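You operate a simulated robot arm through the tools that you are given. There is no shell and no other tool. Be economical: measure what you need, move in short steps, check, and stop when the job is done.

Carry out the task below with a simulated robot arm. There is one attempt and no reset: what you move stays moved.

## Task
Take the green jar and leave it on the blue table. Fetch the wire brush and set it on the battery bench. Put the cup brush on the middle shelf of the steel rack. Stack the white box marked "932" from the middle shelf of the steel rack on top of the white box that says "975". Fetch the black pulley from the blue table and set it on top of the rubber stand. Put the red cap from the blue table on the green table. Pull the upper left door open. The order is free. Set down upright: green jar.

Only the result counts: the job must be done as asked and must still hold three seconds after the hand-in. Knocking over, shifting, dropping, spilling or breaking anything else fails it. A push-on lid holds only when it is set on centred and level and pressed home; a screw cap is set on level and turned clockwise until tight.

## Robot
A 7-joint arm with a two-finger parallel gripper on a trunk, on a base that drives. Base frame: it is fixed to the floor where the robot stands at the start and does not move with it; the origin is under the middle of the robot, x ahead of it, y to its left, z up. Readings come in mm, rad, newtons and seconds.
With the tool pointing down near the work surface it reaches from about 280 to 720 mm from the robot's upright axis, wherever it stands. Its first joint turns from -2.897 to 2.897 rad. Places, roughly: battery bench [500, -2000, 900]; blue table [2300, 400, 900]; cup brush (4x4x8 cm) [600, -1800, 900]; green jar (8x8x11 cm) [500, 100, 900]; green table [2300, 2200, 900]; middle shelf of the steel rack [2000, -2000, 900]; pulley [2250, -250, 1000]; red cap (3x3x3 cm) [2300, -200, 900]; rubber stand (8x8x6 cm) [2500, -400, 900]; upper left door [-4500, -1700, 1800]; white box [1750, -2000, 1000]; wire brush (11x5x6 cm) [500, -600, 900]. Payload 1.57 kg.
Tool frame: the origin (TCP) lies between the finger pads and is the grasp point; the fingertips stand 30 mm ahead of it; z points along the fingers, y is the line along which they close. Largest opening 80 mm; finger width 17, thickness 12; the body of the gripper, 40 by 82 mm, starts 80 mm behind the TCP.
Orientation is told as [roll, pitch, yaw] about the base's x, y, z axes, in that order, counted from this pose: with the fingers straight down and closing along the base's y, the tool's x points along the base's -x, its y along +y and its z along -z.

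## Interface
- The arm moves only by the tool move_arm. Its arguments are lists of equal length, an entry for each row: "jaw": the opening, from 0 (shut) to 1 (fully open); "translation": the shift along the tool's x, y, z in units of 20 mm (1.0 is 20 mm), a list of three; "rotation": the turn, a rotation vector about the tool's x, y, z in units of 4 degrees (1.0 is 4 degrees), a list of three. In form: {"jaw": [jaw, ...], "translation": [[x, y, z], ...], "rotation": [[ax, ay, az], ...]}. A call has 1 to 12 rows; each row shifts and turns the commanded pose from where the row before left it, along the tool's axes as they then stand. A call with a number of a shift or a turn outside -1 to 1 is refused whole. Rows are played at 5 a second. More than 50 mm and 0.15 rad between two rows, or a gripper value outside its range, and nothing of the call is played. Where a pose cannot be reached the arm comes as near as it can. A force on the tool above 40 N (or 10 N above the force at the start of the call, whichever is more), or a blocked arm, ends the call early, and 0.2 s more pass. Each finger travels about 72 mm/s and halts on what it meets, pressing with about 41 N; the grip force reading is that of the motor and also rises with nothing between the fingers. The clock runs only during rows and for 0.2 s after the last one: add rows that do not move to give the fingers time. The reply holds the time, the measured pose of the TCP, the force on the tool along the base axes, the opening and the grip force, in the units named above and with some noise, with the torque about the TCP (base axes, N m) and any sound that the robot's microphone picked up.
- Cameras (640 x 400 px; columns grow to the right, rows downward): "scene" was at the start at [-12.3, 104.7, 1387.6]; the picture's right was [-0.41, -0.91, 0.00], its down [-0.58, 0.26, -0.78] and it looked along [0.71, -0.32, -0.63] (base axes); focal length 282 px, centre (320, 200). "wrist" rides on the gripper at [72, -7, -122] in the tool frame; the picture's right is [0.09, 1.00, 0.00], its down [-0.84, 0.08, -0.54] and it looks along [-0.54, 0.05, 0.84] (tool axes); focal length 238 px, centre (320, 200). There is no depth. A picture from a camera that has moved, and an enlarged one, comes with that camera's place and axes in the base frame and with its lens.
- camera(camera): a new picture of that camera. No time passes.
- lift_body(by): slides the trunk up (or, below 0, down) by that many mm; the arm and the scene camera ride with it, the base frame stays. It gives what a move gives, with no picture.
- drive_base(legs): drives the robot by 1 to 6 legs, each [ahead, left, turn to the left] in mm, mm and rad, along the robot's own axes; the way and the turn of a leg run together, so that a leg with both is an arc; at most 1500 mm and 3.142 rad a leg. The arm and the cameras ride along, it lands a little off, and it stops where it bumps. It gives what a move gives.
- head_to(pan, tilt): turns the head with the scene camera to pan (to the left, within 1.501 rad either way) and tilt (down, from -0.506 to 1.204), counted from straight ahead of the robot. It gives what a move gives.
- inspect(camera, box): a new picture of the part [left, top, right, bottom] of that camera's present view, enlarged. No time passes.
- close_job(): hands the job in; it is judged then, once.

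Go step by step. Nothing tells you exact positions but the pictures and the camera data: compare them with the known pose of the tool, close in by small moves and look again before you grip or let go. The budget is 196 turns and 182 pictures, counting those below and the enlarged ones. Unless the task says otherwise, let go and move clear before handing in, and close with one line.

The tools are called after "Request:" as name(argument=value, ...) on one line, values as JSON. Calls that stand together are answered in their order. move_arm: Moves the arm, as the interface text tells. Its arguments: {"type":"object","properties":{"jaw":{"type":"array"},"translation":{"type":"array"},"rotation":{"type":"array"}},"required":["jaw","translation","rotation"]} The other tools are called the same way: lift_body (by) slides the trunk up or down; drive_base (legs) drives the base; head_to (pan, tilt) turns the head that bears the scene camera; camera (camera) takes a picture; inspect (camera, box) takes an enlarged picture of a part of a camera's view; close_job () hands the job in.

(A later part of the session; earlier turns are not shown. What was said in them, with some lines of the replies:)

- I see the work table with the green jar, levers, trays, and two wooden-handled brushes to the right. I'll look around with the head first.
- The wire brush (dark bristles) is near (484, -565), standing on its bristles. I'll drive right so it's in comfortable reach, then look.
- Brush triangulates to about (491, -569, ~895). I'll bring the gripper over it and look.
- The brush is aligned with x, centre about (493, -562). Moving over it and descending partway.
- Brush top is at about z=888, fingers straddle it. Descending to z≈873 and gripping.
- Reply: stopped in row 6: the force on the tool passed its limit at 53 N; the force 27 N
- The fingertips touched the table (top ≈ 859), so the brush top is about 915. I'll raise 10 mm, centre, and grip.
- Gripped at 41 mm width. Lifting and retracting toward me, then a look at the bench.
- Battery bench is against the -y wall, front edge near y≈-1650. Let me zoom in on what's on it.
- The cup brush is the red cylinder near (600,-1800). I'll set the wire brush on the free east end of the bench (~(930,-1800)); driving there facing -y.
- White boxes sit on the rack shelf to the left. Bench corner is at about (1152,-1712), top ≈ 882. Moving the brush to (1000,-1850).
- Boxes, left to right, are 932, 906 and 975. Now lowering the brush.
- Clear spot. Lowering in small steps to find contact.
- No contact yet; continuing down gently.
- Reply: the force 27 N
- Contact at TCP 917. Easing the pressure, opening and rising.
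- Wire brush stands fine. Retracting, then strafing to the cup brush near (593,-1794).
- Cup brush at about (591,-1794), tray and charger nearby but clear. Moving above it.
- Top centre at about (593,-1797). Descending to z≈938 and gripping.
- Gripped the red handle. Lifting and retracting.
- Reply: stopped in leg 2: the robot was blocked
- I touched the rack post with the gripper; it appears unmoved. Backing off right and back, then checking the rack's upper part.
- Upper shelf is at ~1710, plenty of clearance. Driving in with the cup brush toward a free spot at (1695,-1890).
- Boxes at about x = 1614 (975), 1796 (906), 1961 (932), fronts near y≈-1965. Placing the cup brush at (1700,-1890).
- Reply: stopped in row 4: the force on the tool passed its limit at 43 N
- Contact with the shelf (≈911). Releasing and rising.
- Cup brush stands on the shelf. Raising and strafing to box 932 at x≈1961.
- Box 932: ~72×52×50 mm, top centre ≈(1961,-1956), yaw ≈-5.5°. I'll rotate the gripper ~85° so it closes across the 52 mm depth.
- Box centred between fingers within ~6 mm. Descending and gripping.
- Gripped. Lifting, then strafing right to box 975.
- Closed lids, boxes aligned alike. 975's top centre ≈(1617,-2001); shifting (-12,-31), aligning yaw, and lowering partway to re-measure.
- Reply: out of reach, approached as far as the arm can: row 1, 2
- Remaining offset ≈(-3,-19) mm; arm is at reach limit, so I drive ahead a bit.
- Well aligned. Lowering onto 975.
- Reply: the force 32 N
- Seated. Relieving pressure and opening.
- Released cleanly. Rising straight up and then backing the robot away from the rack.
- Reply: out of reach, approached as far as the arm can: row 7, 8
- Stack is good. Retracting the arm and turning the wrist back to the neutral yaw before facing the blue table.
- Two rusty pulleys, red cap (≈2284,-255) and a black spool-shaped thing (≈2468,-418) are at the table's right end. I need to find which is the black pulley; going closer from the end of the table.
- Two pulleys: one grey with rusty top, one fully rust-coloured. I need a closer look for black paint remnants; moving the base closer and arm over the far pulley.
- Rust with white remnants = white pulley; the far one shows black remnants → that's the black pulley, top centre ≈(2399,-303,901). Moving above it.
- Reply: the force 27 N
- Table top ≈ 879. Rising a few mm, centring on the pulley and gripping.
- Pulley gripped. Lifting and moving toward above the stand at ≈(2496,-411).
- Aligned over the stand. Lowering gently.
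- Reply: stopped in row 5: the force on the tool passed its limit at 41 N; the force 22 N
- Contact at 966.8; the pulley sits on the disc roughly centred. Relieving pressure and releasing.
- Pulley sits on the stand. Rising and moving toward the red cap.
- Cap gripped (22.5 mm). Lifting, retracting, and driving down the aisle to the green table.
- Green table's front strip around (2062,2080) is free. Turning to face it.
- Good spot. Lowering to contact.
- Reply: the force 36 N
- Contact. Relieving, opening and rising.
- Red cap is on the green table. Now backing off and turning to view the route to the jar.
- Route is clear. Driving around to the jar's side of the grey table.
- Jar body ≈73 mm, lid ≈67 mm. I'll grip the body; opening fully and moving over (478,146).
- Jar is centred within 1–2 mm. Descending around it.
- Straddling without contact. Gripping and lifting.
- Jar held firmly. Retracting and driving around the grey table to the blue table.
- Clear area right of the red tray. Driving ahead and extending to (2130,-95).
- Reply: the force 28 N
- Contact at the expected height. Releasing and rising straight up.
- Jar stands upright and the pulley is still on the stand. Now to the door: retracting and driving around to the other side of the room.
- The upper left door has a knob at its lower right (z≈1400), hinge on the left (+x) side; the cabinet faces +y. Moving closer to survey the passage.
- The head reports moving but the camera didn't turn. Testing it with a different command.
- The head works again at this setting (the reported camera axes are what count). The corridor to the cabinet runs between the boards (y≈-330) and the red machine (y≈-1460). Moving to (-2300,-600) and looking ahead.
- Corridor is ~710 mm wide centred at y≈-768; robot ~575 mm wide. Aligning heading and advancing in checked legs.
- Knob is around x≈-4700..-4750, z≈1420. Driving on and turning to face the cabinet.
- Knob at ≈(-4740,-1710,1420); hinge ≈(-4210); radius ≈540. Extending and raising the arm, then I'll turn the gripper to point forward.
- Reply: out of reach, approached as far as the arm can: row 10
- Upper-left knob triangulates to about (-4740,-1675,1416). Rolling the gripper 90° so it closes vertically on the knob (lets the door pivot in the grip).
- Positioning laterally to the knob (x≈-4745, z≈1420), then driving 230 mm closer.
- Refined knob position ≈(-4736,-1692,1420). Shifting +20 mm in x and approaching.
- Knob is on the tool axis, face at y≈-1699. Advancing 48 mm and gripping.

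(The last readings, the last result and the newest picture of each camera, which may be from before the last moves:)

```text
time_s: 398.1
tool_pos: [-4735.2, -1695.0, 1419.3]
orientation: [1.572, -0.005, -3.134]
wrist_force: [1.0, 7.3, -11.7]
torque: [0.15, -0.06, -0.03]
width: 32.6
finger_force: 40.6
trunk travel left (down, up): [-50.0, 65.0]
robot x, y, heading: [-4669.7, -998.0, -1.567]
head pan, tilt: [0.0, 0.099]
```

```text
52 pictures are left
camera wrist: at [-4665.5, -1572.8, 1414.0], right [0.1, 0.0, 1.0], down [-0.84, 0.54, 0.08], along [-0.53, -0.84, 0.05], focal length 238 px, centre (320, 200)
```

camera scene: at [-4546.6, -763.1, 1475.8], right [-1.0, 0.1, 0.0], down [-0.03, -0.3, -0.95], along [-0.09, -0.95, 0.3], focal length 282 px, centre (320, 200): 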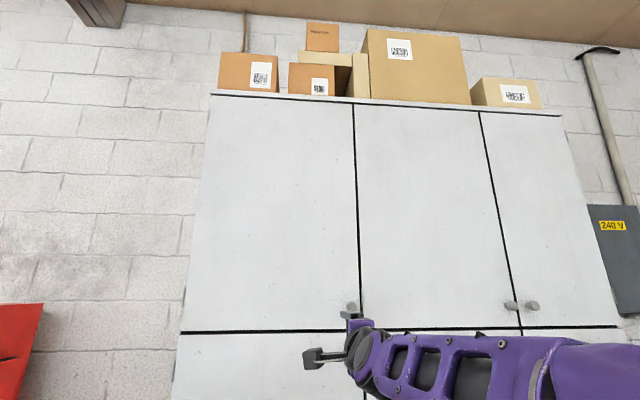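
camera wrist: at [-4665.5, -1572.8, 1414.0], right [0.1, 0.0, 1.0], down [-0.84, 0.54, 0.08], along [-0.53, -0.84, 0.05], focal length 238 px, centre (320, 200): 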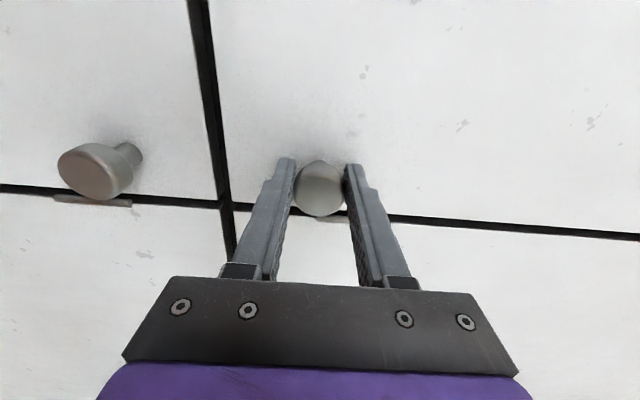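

Knob gripped. Pulling along the first part of the arc.

Request:
move_arm(jaw=[0.2, 0.2, 0.2, 0.2, 0.2, 0.2, 0.2], translation=[[0.011, -0.1, -0.75], [0.032, 0, -0.749], [0.053, 0, -0.748], [0.075, 0, -0.746], [0.096, 0, -0.744], [0.117, 0, -0.741], [0, 0, 0]], rotation=[[0, 0, 0], [0, 0, 0], [0, 0, 0], [0, 0, 0], [0, 0, 0], [0, 0, 0], [0, 0, 0]])

Request:
camera(camera="wrist")

```text
time_s: 399.7
tool_pos: [-4725.4, -1604.1, 1419.7]
orientation: [1.574, -0.007, -3.131]
wrist_force: [11.2, -3.1, 6.8]
torque: [-0.17, 0.05, 0.12]
width: 32.5
finger_force: 41.2
trunk travel left (down, up): [-50.0, 65.0]
robot x, y, heading: [-4669.2, -999.0, -1.567]
head pan, tilt: [0.0, 0.099]
```

```text
51 pictures are left
camera wrist: at [-4655.1, -1482.1, 1413.4], right [0.1, 0.01, 1.0], down [-0.84, 0.53, 0.08], along [-0.53, -0.85, 0.06], focal length 238 px, centre (320, 200)
```

wrist: 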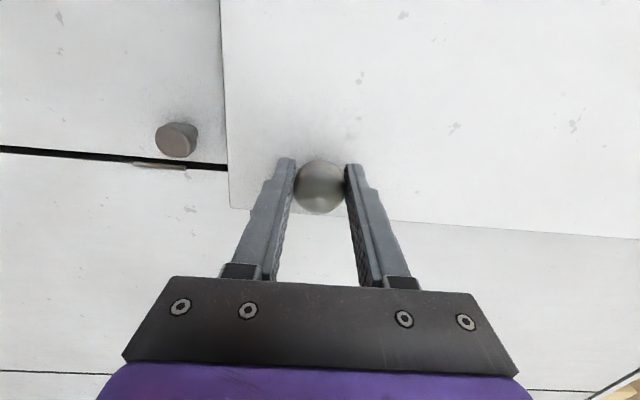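

Door is opening. Following the arc with a correction (+x force noted).

Request:
move_arm(jaw=[0.2, 0.2, 0.2, 0.2, 0.2, 0.2, 0.2], translation=[[0.35, 0.05, -0.723], [0.37, 0, -0.717], [0.242, 0, -0.71], [0.262, 0, -0.703], [0.282, 0, -0.695], [0.302, 0, -0.687], [0, 0, 0]], rotation=[[0, 0, 0], [0, 0, 0], [0, 0, 0], [0, 0, 0], [0, 0, 0], [0, 0, 0], [0, 0, 0]])

Request:
camera(camera="wrist")

```text
time_s: 400.4
tool_pos: [-4716.0, -1561.4, 1419.3]
orientation: [1.574, 0.041, -3.102]
wrist_force: [8.7, -0.5, -18.6]
torque: [0.27, -0.16, 1.32]
width: 32.4
finger_force: 41.1
trunk travel left (down, up): [-50.0, 65.0]
robot x, y, heading: [-4672.1, -997.1, -1.567]
head pan, tilt: [0.0, 0.099]
stopped in row 3: the force on the tool passed its limit at 52 N (the readings are from after the stop); the commanded pose is now the measured one
```

```text
50 pictures are left
camera wrist: at [-4649.9, -1437.8, 1417.1], right [0.05, 0.01, 1.0], down [-0.86, 0.51, 0.04], along [-0.51, -0.86, 0.03], focal length 238 px, centre (320, 200)
```

wrist: 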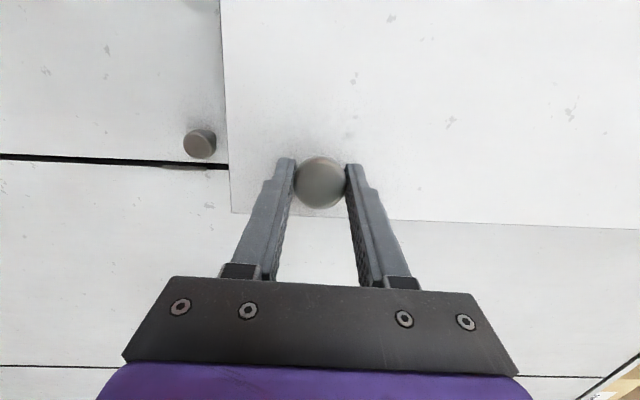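

The arm is near a limit when retracting further, so I'll pull with the base along the arc in small legs.

Request:
drive_base(legs=[[-23.3, 9, 0], [-22.9, 10.1, 0], [-22.3, 11.2, 0], [-21.8, 12.2, 0]])

Request:
camera(camera="wrist")

Request:
camera(camera="scene")

```text
time_s: 402.4
tool_pos: [-4681.0, -1471.9, 1420.2]
orientation: [1.574, 0.039, -3.114]
wrist_force: [-2.9, 4.3, -25.4]
torque: [0.37, -0.12, 1.19]
width: 32.5
finger_force: 41.1
trunk travel left (down, up): [-50.0, 65.0]
robot x, y, heading: [-4630.3, -905.9, -1.57]
head pan, tilt: [0.0, 0.099]
```

```text
49 pictures are left
camera wrist: at [-4612.5, -1349.0, 1416.8], right [0.05, 0.01, 1.0], down [-0.85, 0.52, 0.04], along [-0.52, -0.85, 0.03], focal length 238 px, centre (320, 200)
```

wrist: 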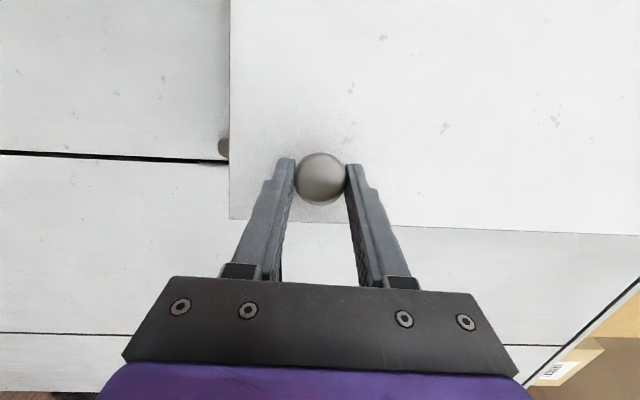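

```text
48 pictures are left
camera scene: at [-4504.0, -908.9, 1439.7], right [-0.99, 0.13, 0.0], down [0.01, 0.11, -0.99], along [-0.12, -0.99, -0.11], focal length 282 px, centre (320, 200)
```

scene: 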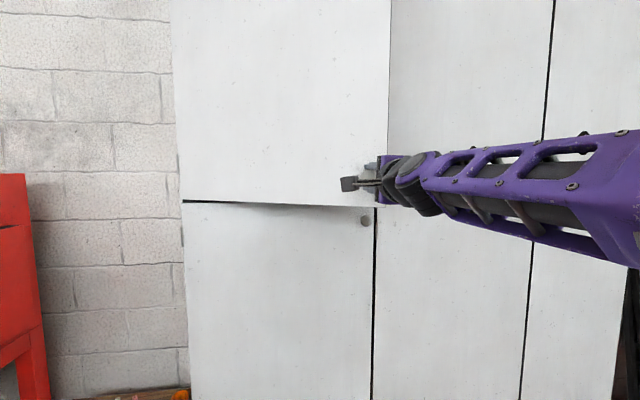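

Door about 25° open and following well. Relieving vertical force and continuing the arc.

Request:
move_arm(jaw=[0.2, 0.2], translation=[[0, -0.15, 0], [0, 0, 0]], rotation=[[0, 0, 0], [0, 0, 0]])

Request:
drive_base(legs=[[-21.9, 12, 0], [-21.4, 13, 0], [-20.7, 14, 0], [-20.1, 14.9, 0], [-19.3, 15.9, 0], [-18.5, 16.8, 0]])

Request:
camera(camera="wrist")

```text
time_s: 403.0
tool_pos: [-4679.9, -1470.7, 1419.0]
orientation: [1.579, 0.038, -3.115]
wrist_force: [2.4, -2.9, 10.7]
torque: [0.03, -0.16, -0.95]
width: 32.2
finger_force: 40.8
trunk travel left (down, up): [-50.0, 65.0]
robot x, y, heading: [-4629.9, -906.5, -1.573]
head pan, tilt: [0.0, 0.099]
```

```text
time_s: 406.1
tool_pos: [-4594.5, -1347.6, 1418.6]
orientation: [1.58, 0.038, -3.113]
wrist_force: [3.2, 0.1, 20.4]
torque: [-0.38, -0.01, 1.25]
width: 32.7
finger_force: 41.3
trunk travel left (down, up): [-50.0, 65.0]
robot x, y, heading: [-4546.1, -783.2, -1.562]
head pan, tilt: [0.0, 0.099]
```

```text
47 pictures are left
camera wrist: at [-4525.3, -1223.6, 1416.0], right [0.05, 0.01, 1.0], down [-0.85, 0.52, 0.04], along [-0.52, -0.85, 0.04], focal length 238 px, centre (320, 200)
```

wrist: 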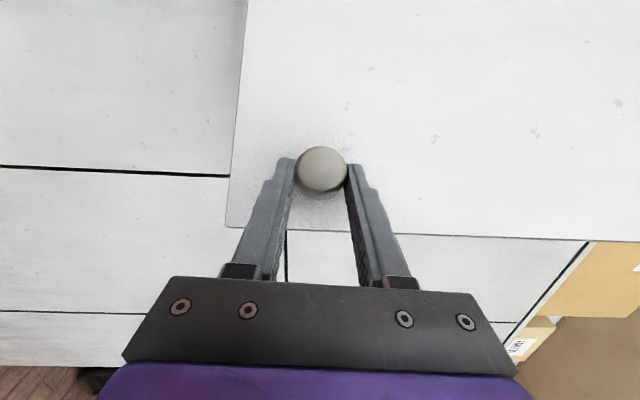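

~41° open. Continuing.

Request:
drive_base(legs=[[-18, 17.3, 0], [-17.2, 18.1, 0], [-16.4, 18.9, 0], [-15.5, 19.6, 0], [-14.5, 20.3, 0], [-13.5, 21, 0]])

Request:
camera(camera="wrist")

```text
time_s: 409.3
tool_pos: [-4477.6, -1252.2, 1419.0]
orientation: [1.579, 0.036, -3.11]
wrist_force: [6.8, -7.6, 19.1]
torque: [-0.45, 0.01, 1.21]
width: 32.9
finger_force: 40.6
trunk travel left (down, up): [-50.0, 65.0]
robot x, y, heading: [-4432.1, -688.3, -1.562]
head pan, tilt: [0.0, 0.099]
```

```text
46 pictures are left
camera wrist: at [-4409.3, -1128.5, 1415.9], right [0.05, 0.01, 1.0], down [-0.86, 0.52, 0.04], along [-0.52, -0.86, 0.04], focal length 238 px, centre (320, 200)
```

wrist: 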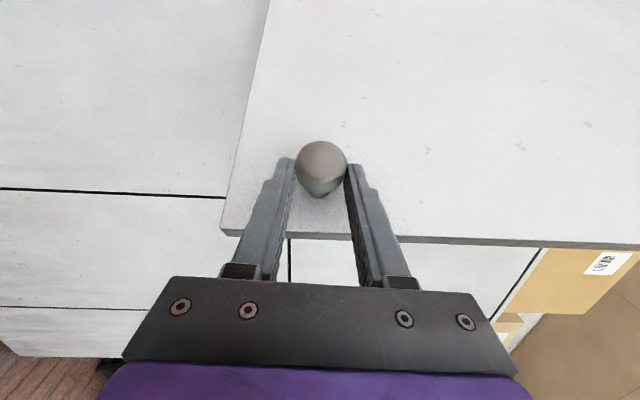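

~58° open. One more set to reach ~75°.

Request:
drive_base(legs=[[-12.2, 21.8, 0], [-11.1, 22.4, 0], [-10.1, 22.9, 0], [-9.1, 23.3, 0], [-7.9, 23.7, 0], [-6.7, 24.1, 0]])

Request:
camera(camera="wrist")

Request:
camera(camera="scene")

```text
time_s: 412.8
tool_pos: [-4339.1, -1195.4, 1419.7]
orientation: [1.577, 0.039, -3.108]
wrist_force: [3.3, -9.3, 14.2]
torque: [-0.38, -0.05, 0.4]
width: 32.4
finger_force: 41.0
trunk travel left (down, up): [-50.0, 65.0]
robot x, y, heading: [-4292.2, -632.4, -1.563]
head pan, tilt: [0.0, 0.099]
```

```text
45 pictures are left
camera wrist: at [-4271.5, -1070.6, 1416.0], right [0.05, 0.01, 1.0], down [-0.86, 0.51, 0.04], along [-0.51, -0.86, 0.04], focal length 238 px, centre (320, 200)
```

wrist: 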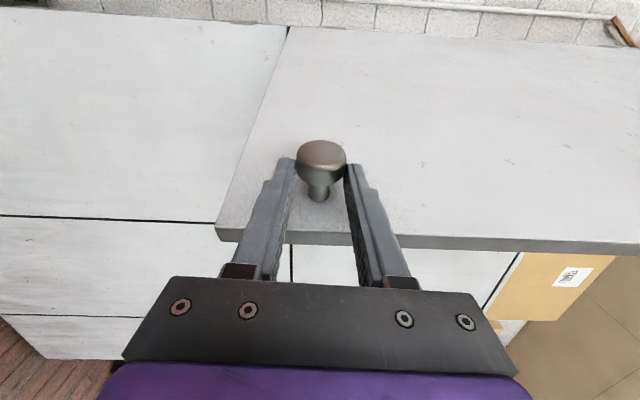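

```text
44 pictures are left
camera scene: at [-4153.4, -631.5, 1440.9], right [-1.0, -0.01, 0.0], down [0.0, 0.1, -0.99], along [0.01, -0.99, -0.1], focal length 282 px, centre (320, 200)
```

scene: 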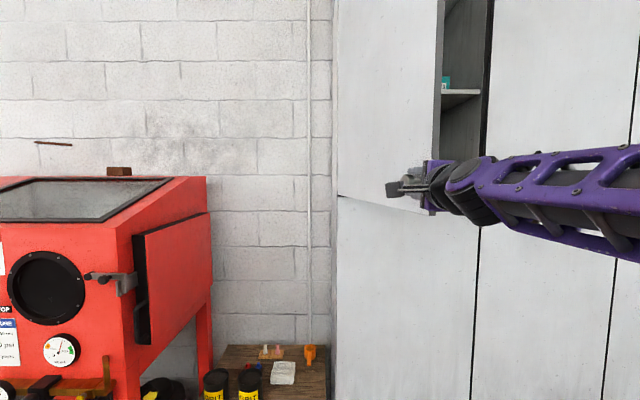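

Door ~75° open. Releasing the knob and backing straight off.

Request:
move_arm(jaw=[0.4, 0.6, 0.8, 1, 1, 1], translation=[[0, 0, 0], [0, 0, 0], [0, 0, 0], [0, 0, 0], [0, 0, 0], [0, 0, 0]], rotation=[[0, 0, 0], [0, 0, 0], [0, 0, 0], [0, 0, 0], [0, 0, 0], [0, 0, 0]])

Request:
camera(camera="wrist")

Request:
drive_base(legs=[[-130, 15, 0]])

Request:
camera(camera="scene")

Request:
camera(camera="wrist")

```text
time_s: 414.2
tool_pos: [-4338.5, -1194.5, 1419.4]
orientation: [1.578, 0.038, -3.11]
wrist_force: [0.2, -0.6, -0.6]
torque: [-0.01, -0.01, -0.01]
width: 80.1
finger_force: 0.0
trunk travel left (down, up): [-50.0, 65.0]
robot x, y, heading: [-4293.8, -631.1, -1.567]
head pan, tilt: [0.0, 0.099]
```

```text
43 pictures are left
camera wrist: at [-4271.9, -1070.4, 1416.0], right [0.05, 0.01, 1.0], down [-0.86, 0.51, 0.04], along [-0.51, -0.86, 0.04], focal length 238 px, centre (320, 200)
```

wrist: 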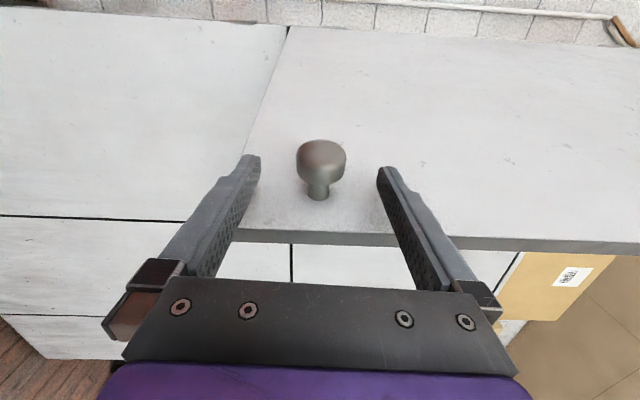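

```text
time_s: 415.5
tool_pos: [-4323.7, -1066.2, 1420.1]
orientation: [1.578, 0.038, -3.107]
wrist_force: [0.1, -1.4, -0.7]
torque: [0.02, 0.01, -0.01]
width: 80.0
finger_force: 0.0
trunk travel left (down, up): [-50.0, 65.0]
robot x, y, heading: [-4275.7, -502.2, -1.564]
head pan, tilt: [0.0, 0.099]
```

```text
42 pictures are left
camera scene: at [-4139.9, -502.7, 1440.9], right [-1.0, -0.01, 0.0], down [0.0, 0.1, -0.99], along [0.01, -0.99, -0.1], focal length 282 px, centre (320, 200)
```

scene: 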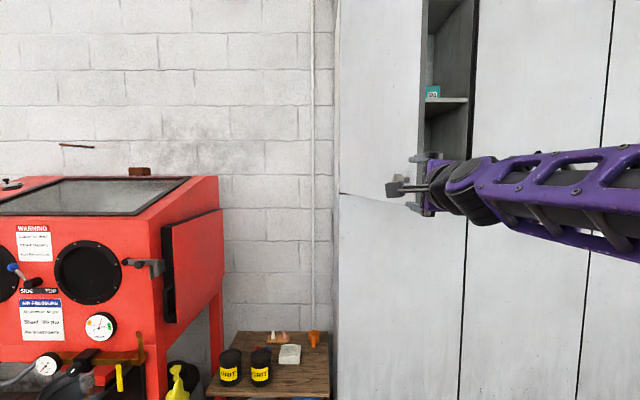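

```text
41 pictures are left
camera wrist: at [-4257.4, -941.9, 1415.9], right [0.05, 0.01, 1.0], down [-0.86, 0.51, 0.04], along [-0.51, -0.86, 0.04], focal length 238 px, centre (320, 200)
```

wrist: 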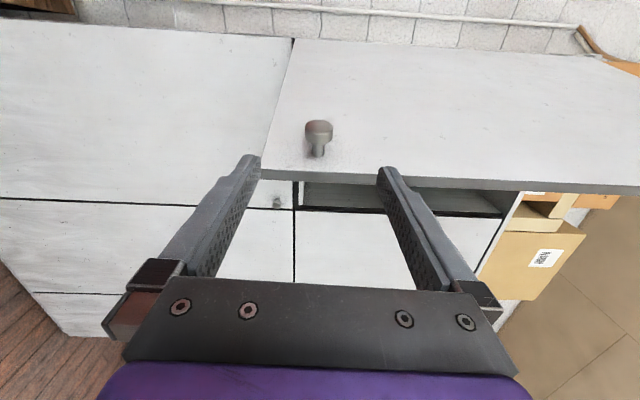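

The door stays about 75° open with the hand clear. The other six placements were each checked with a picture after I let go, so I'm handing in.

Request:
close_job()

```text
The job is handed in.
```

I did all seven tasks and handed the job in. The gripper bumped the steel rack's post once while driving, and the rack did not appear to move in the pictures. Neither pulley was plainly black, so I took the one with black paint showing under the rust.
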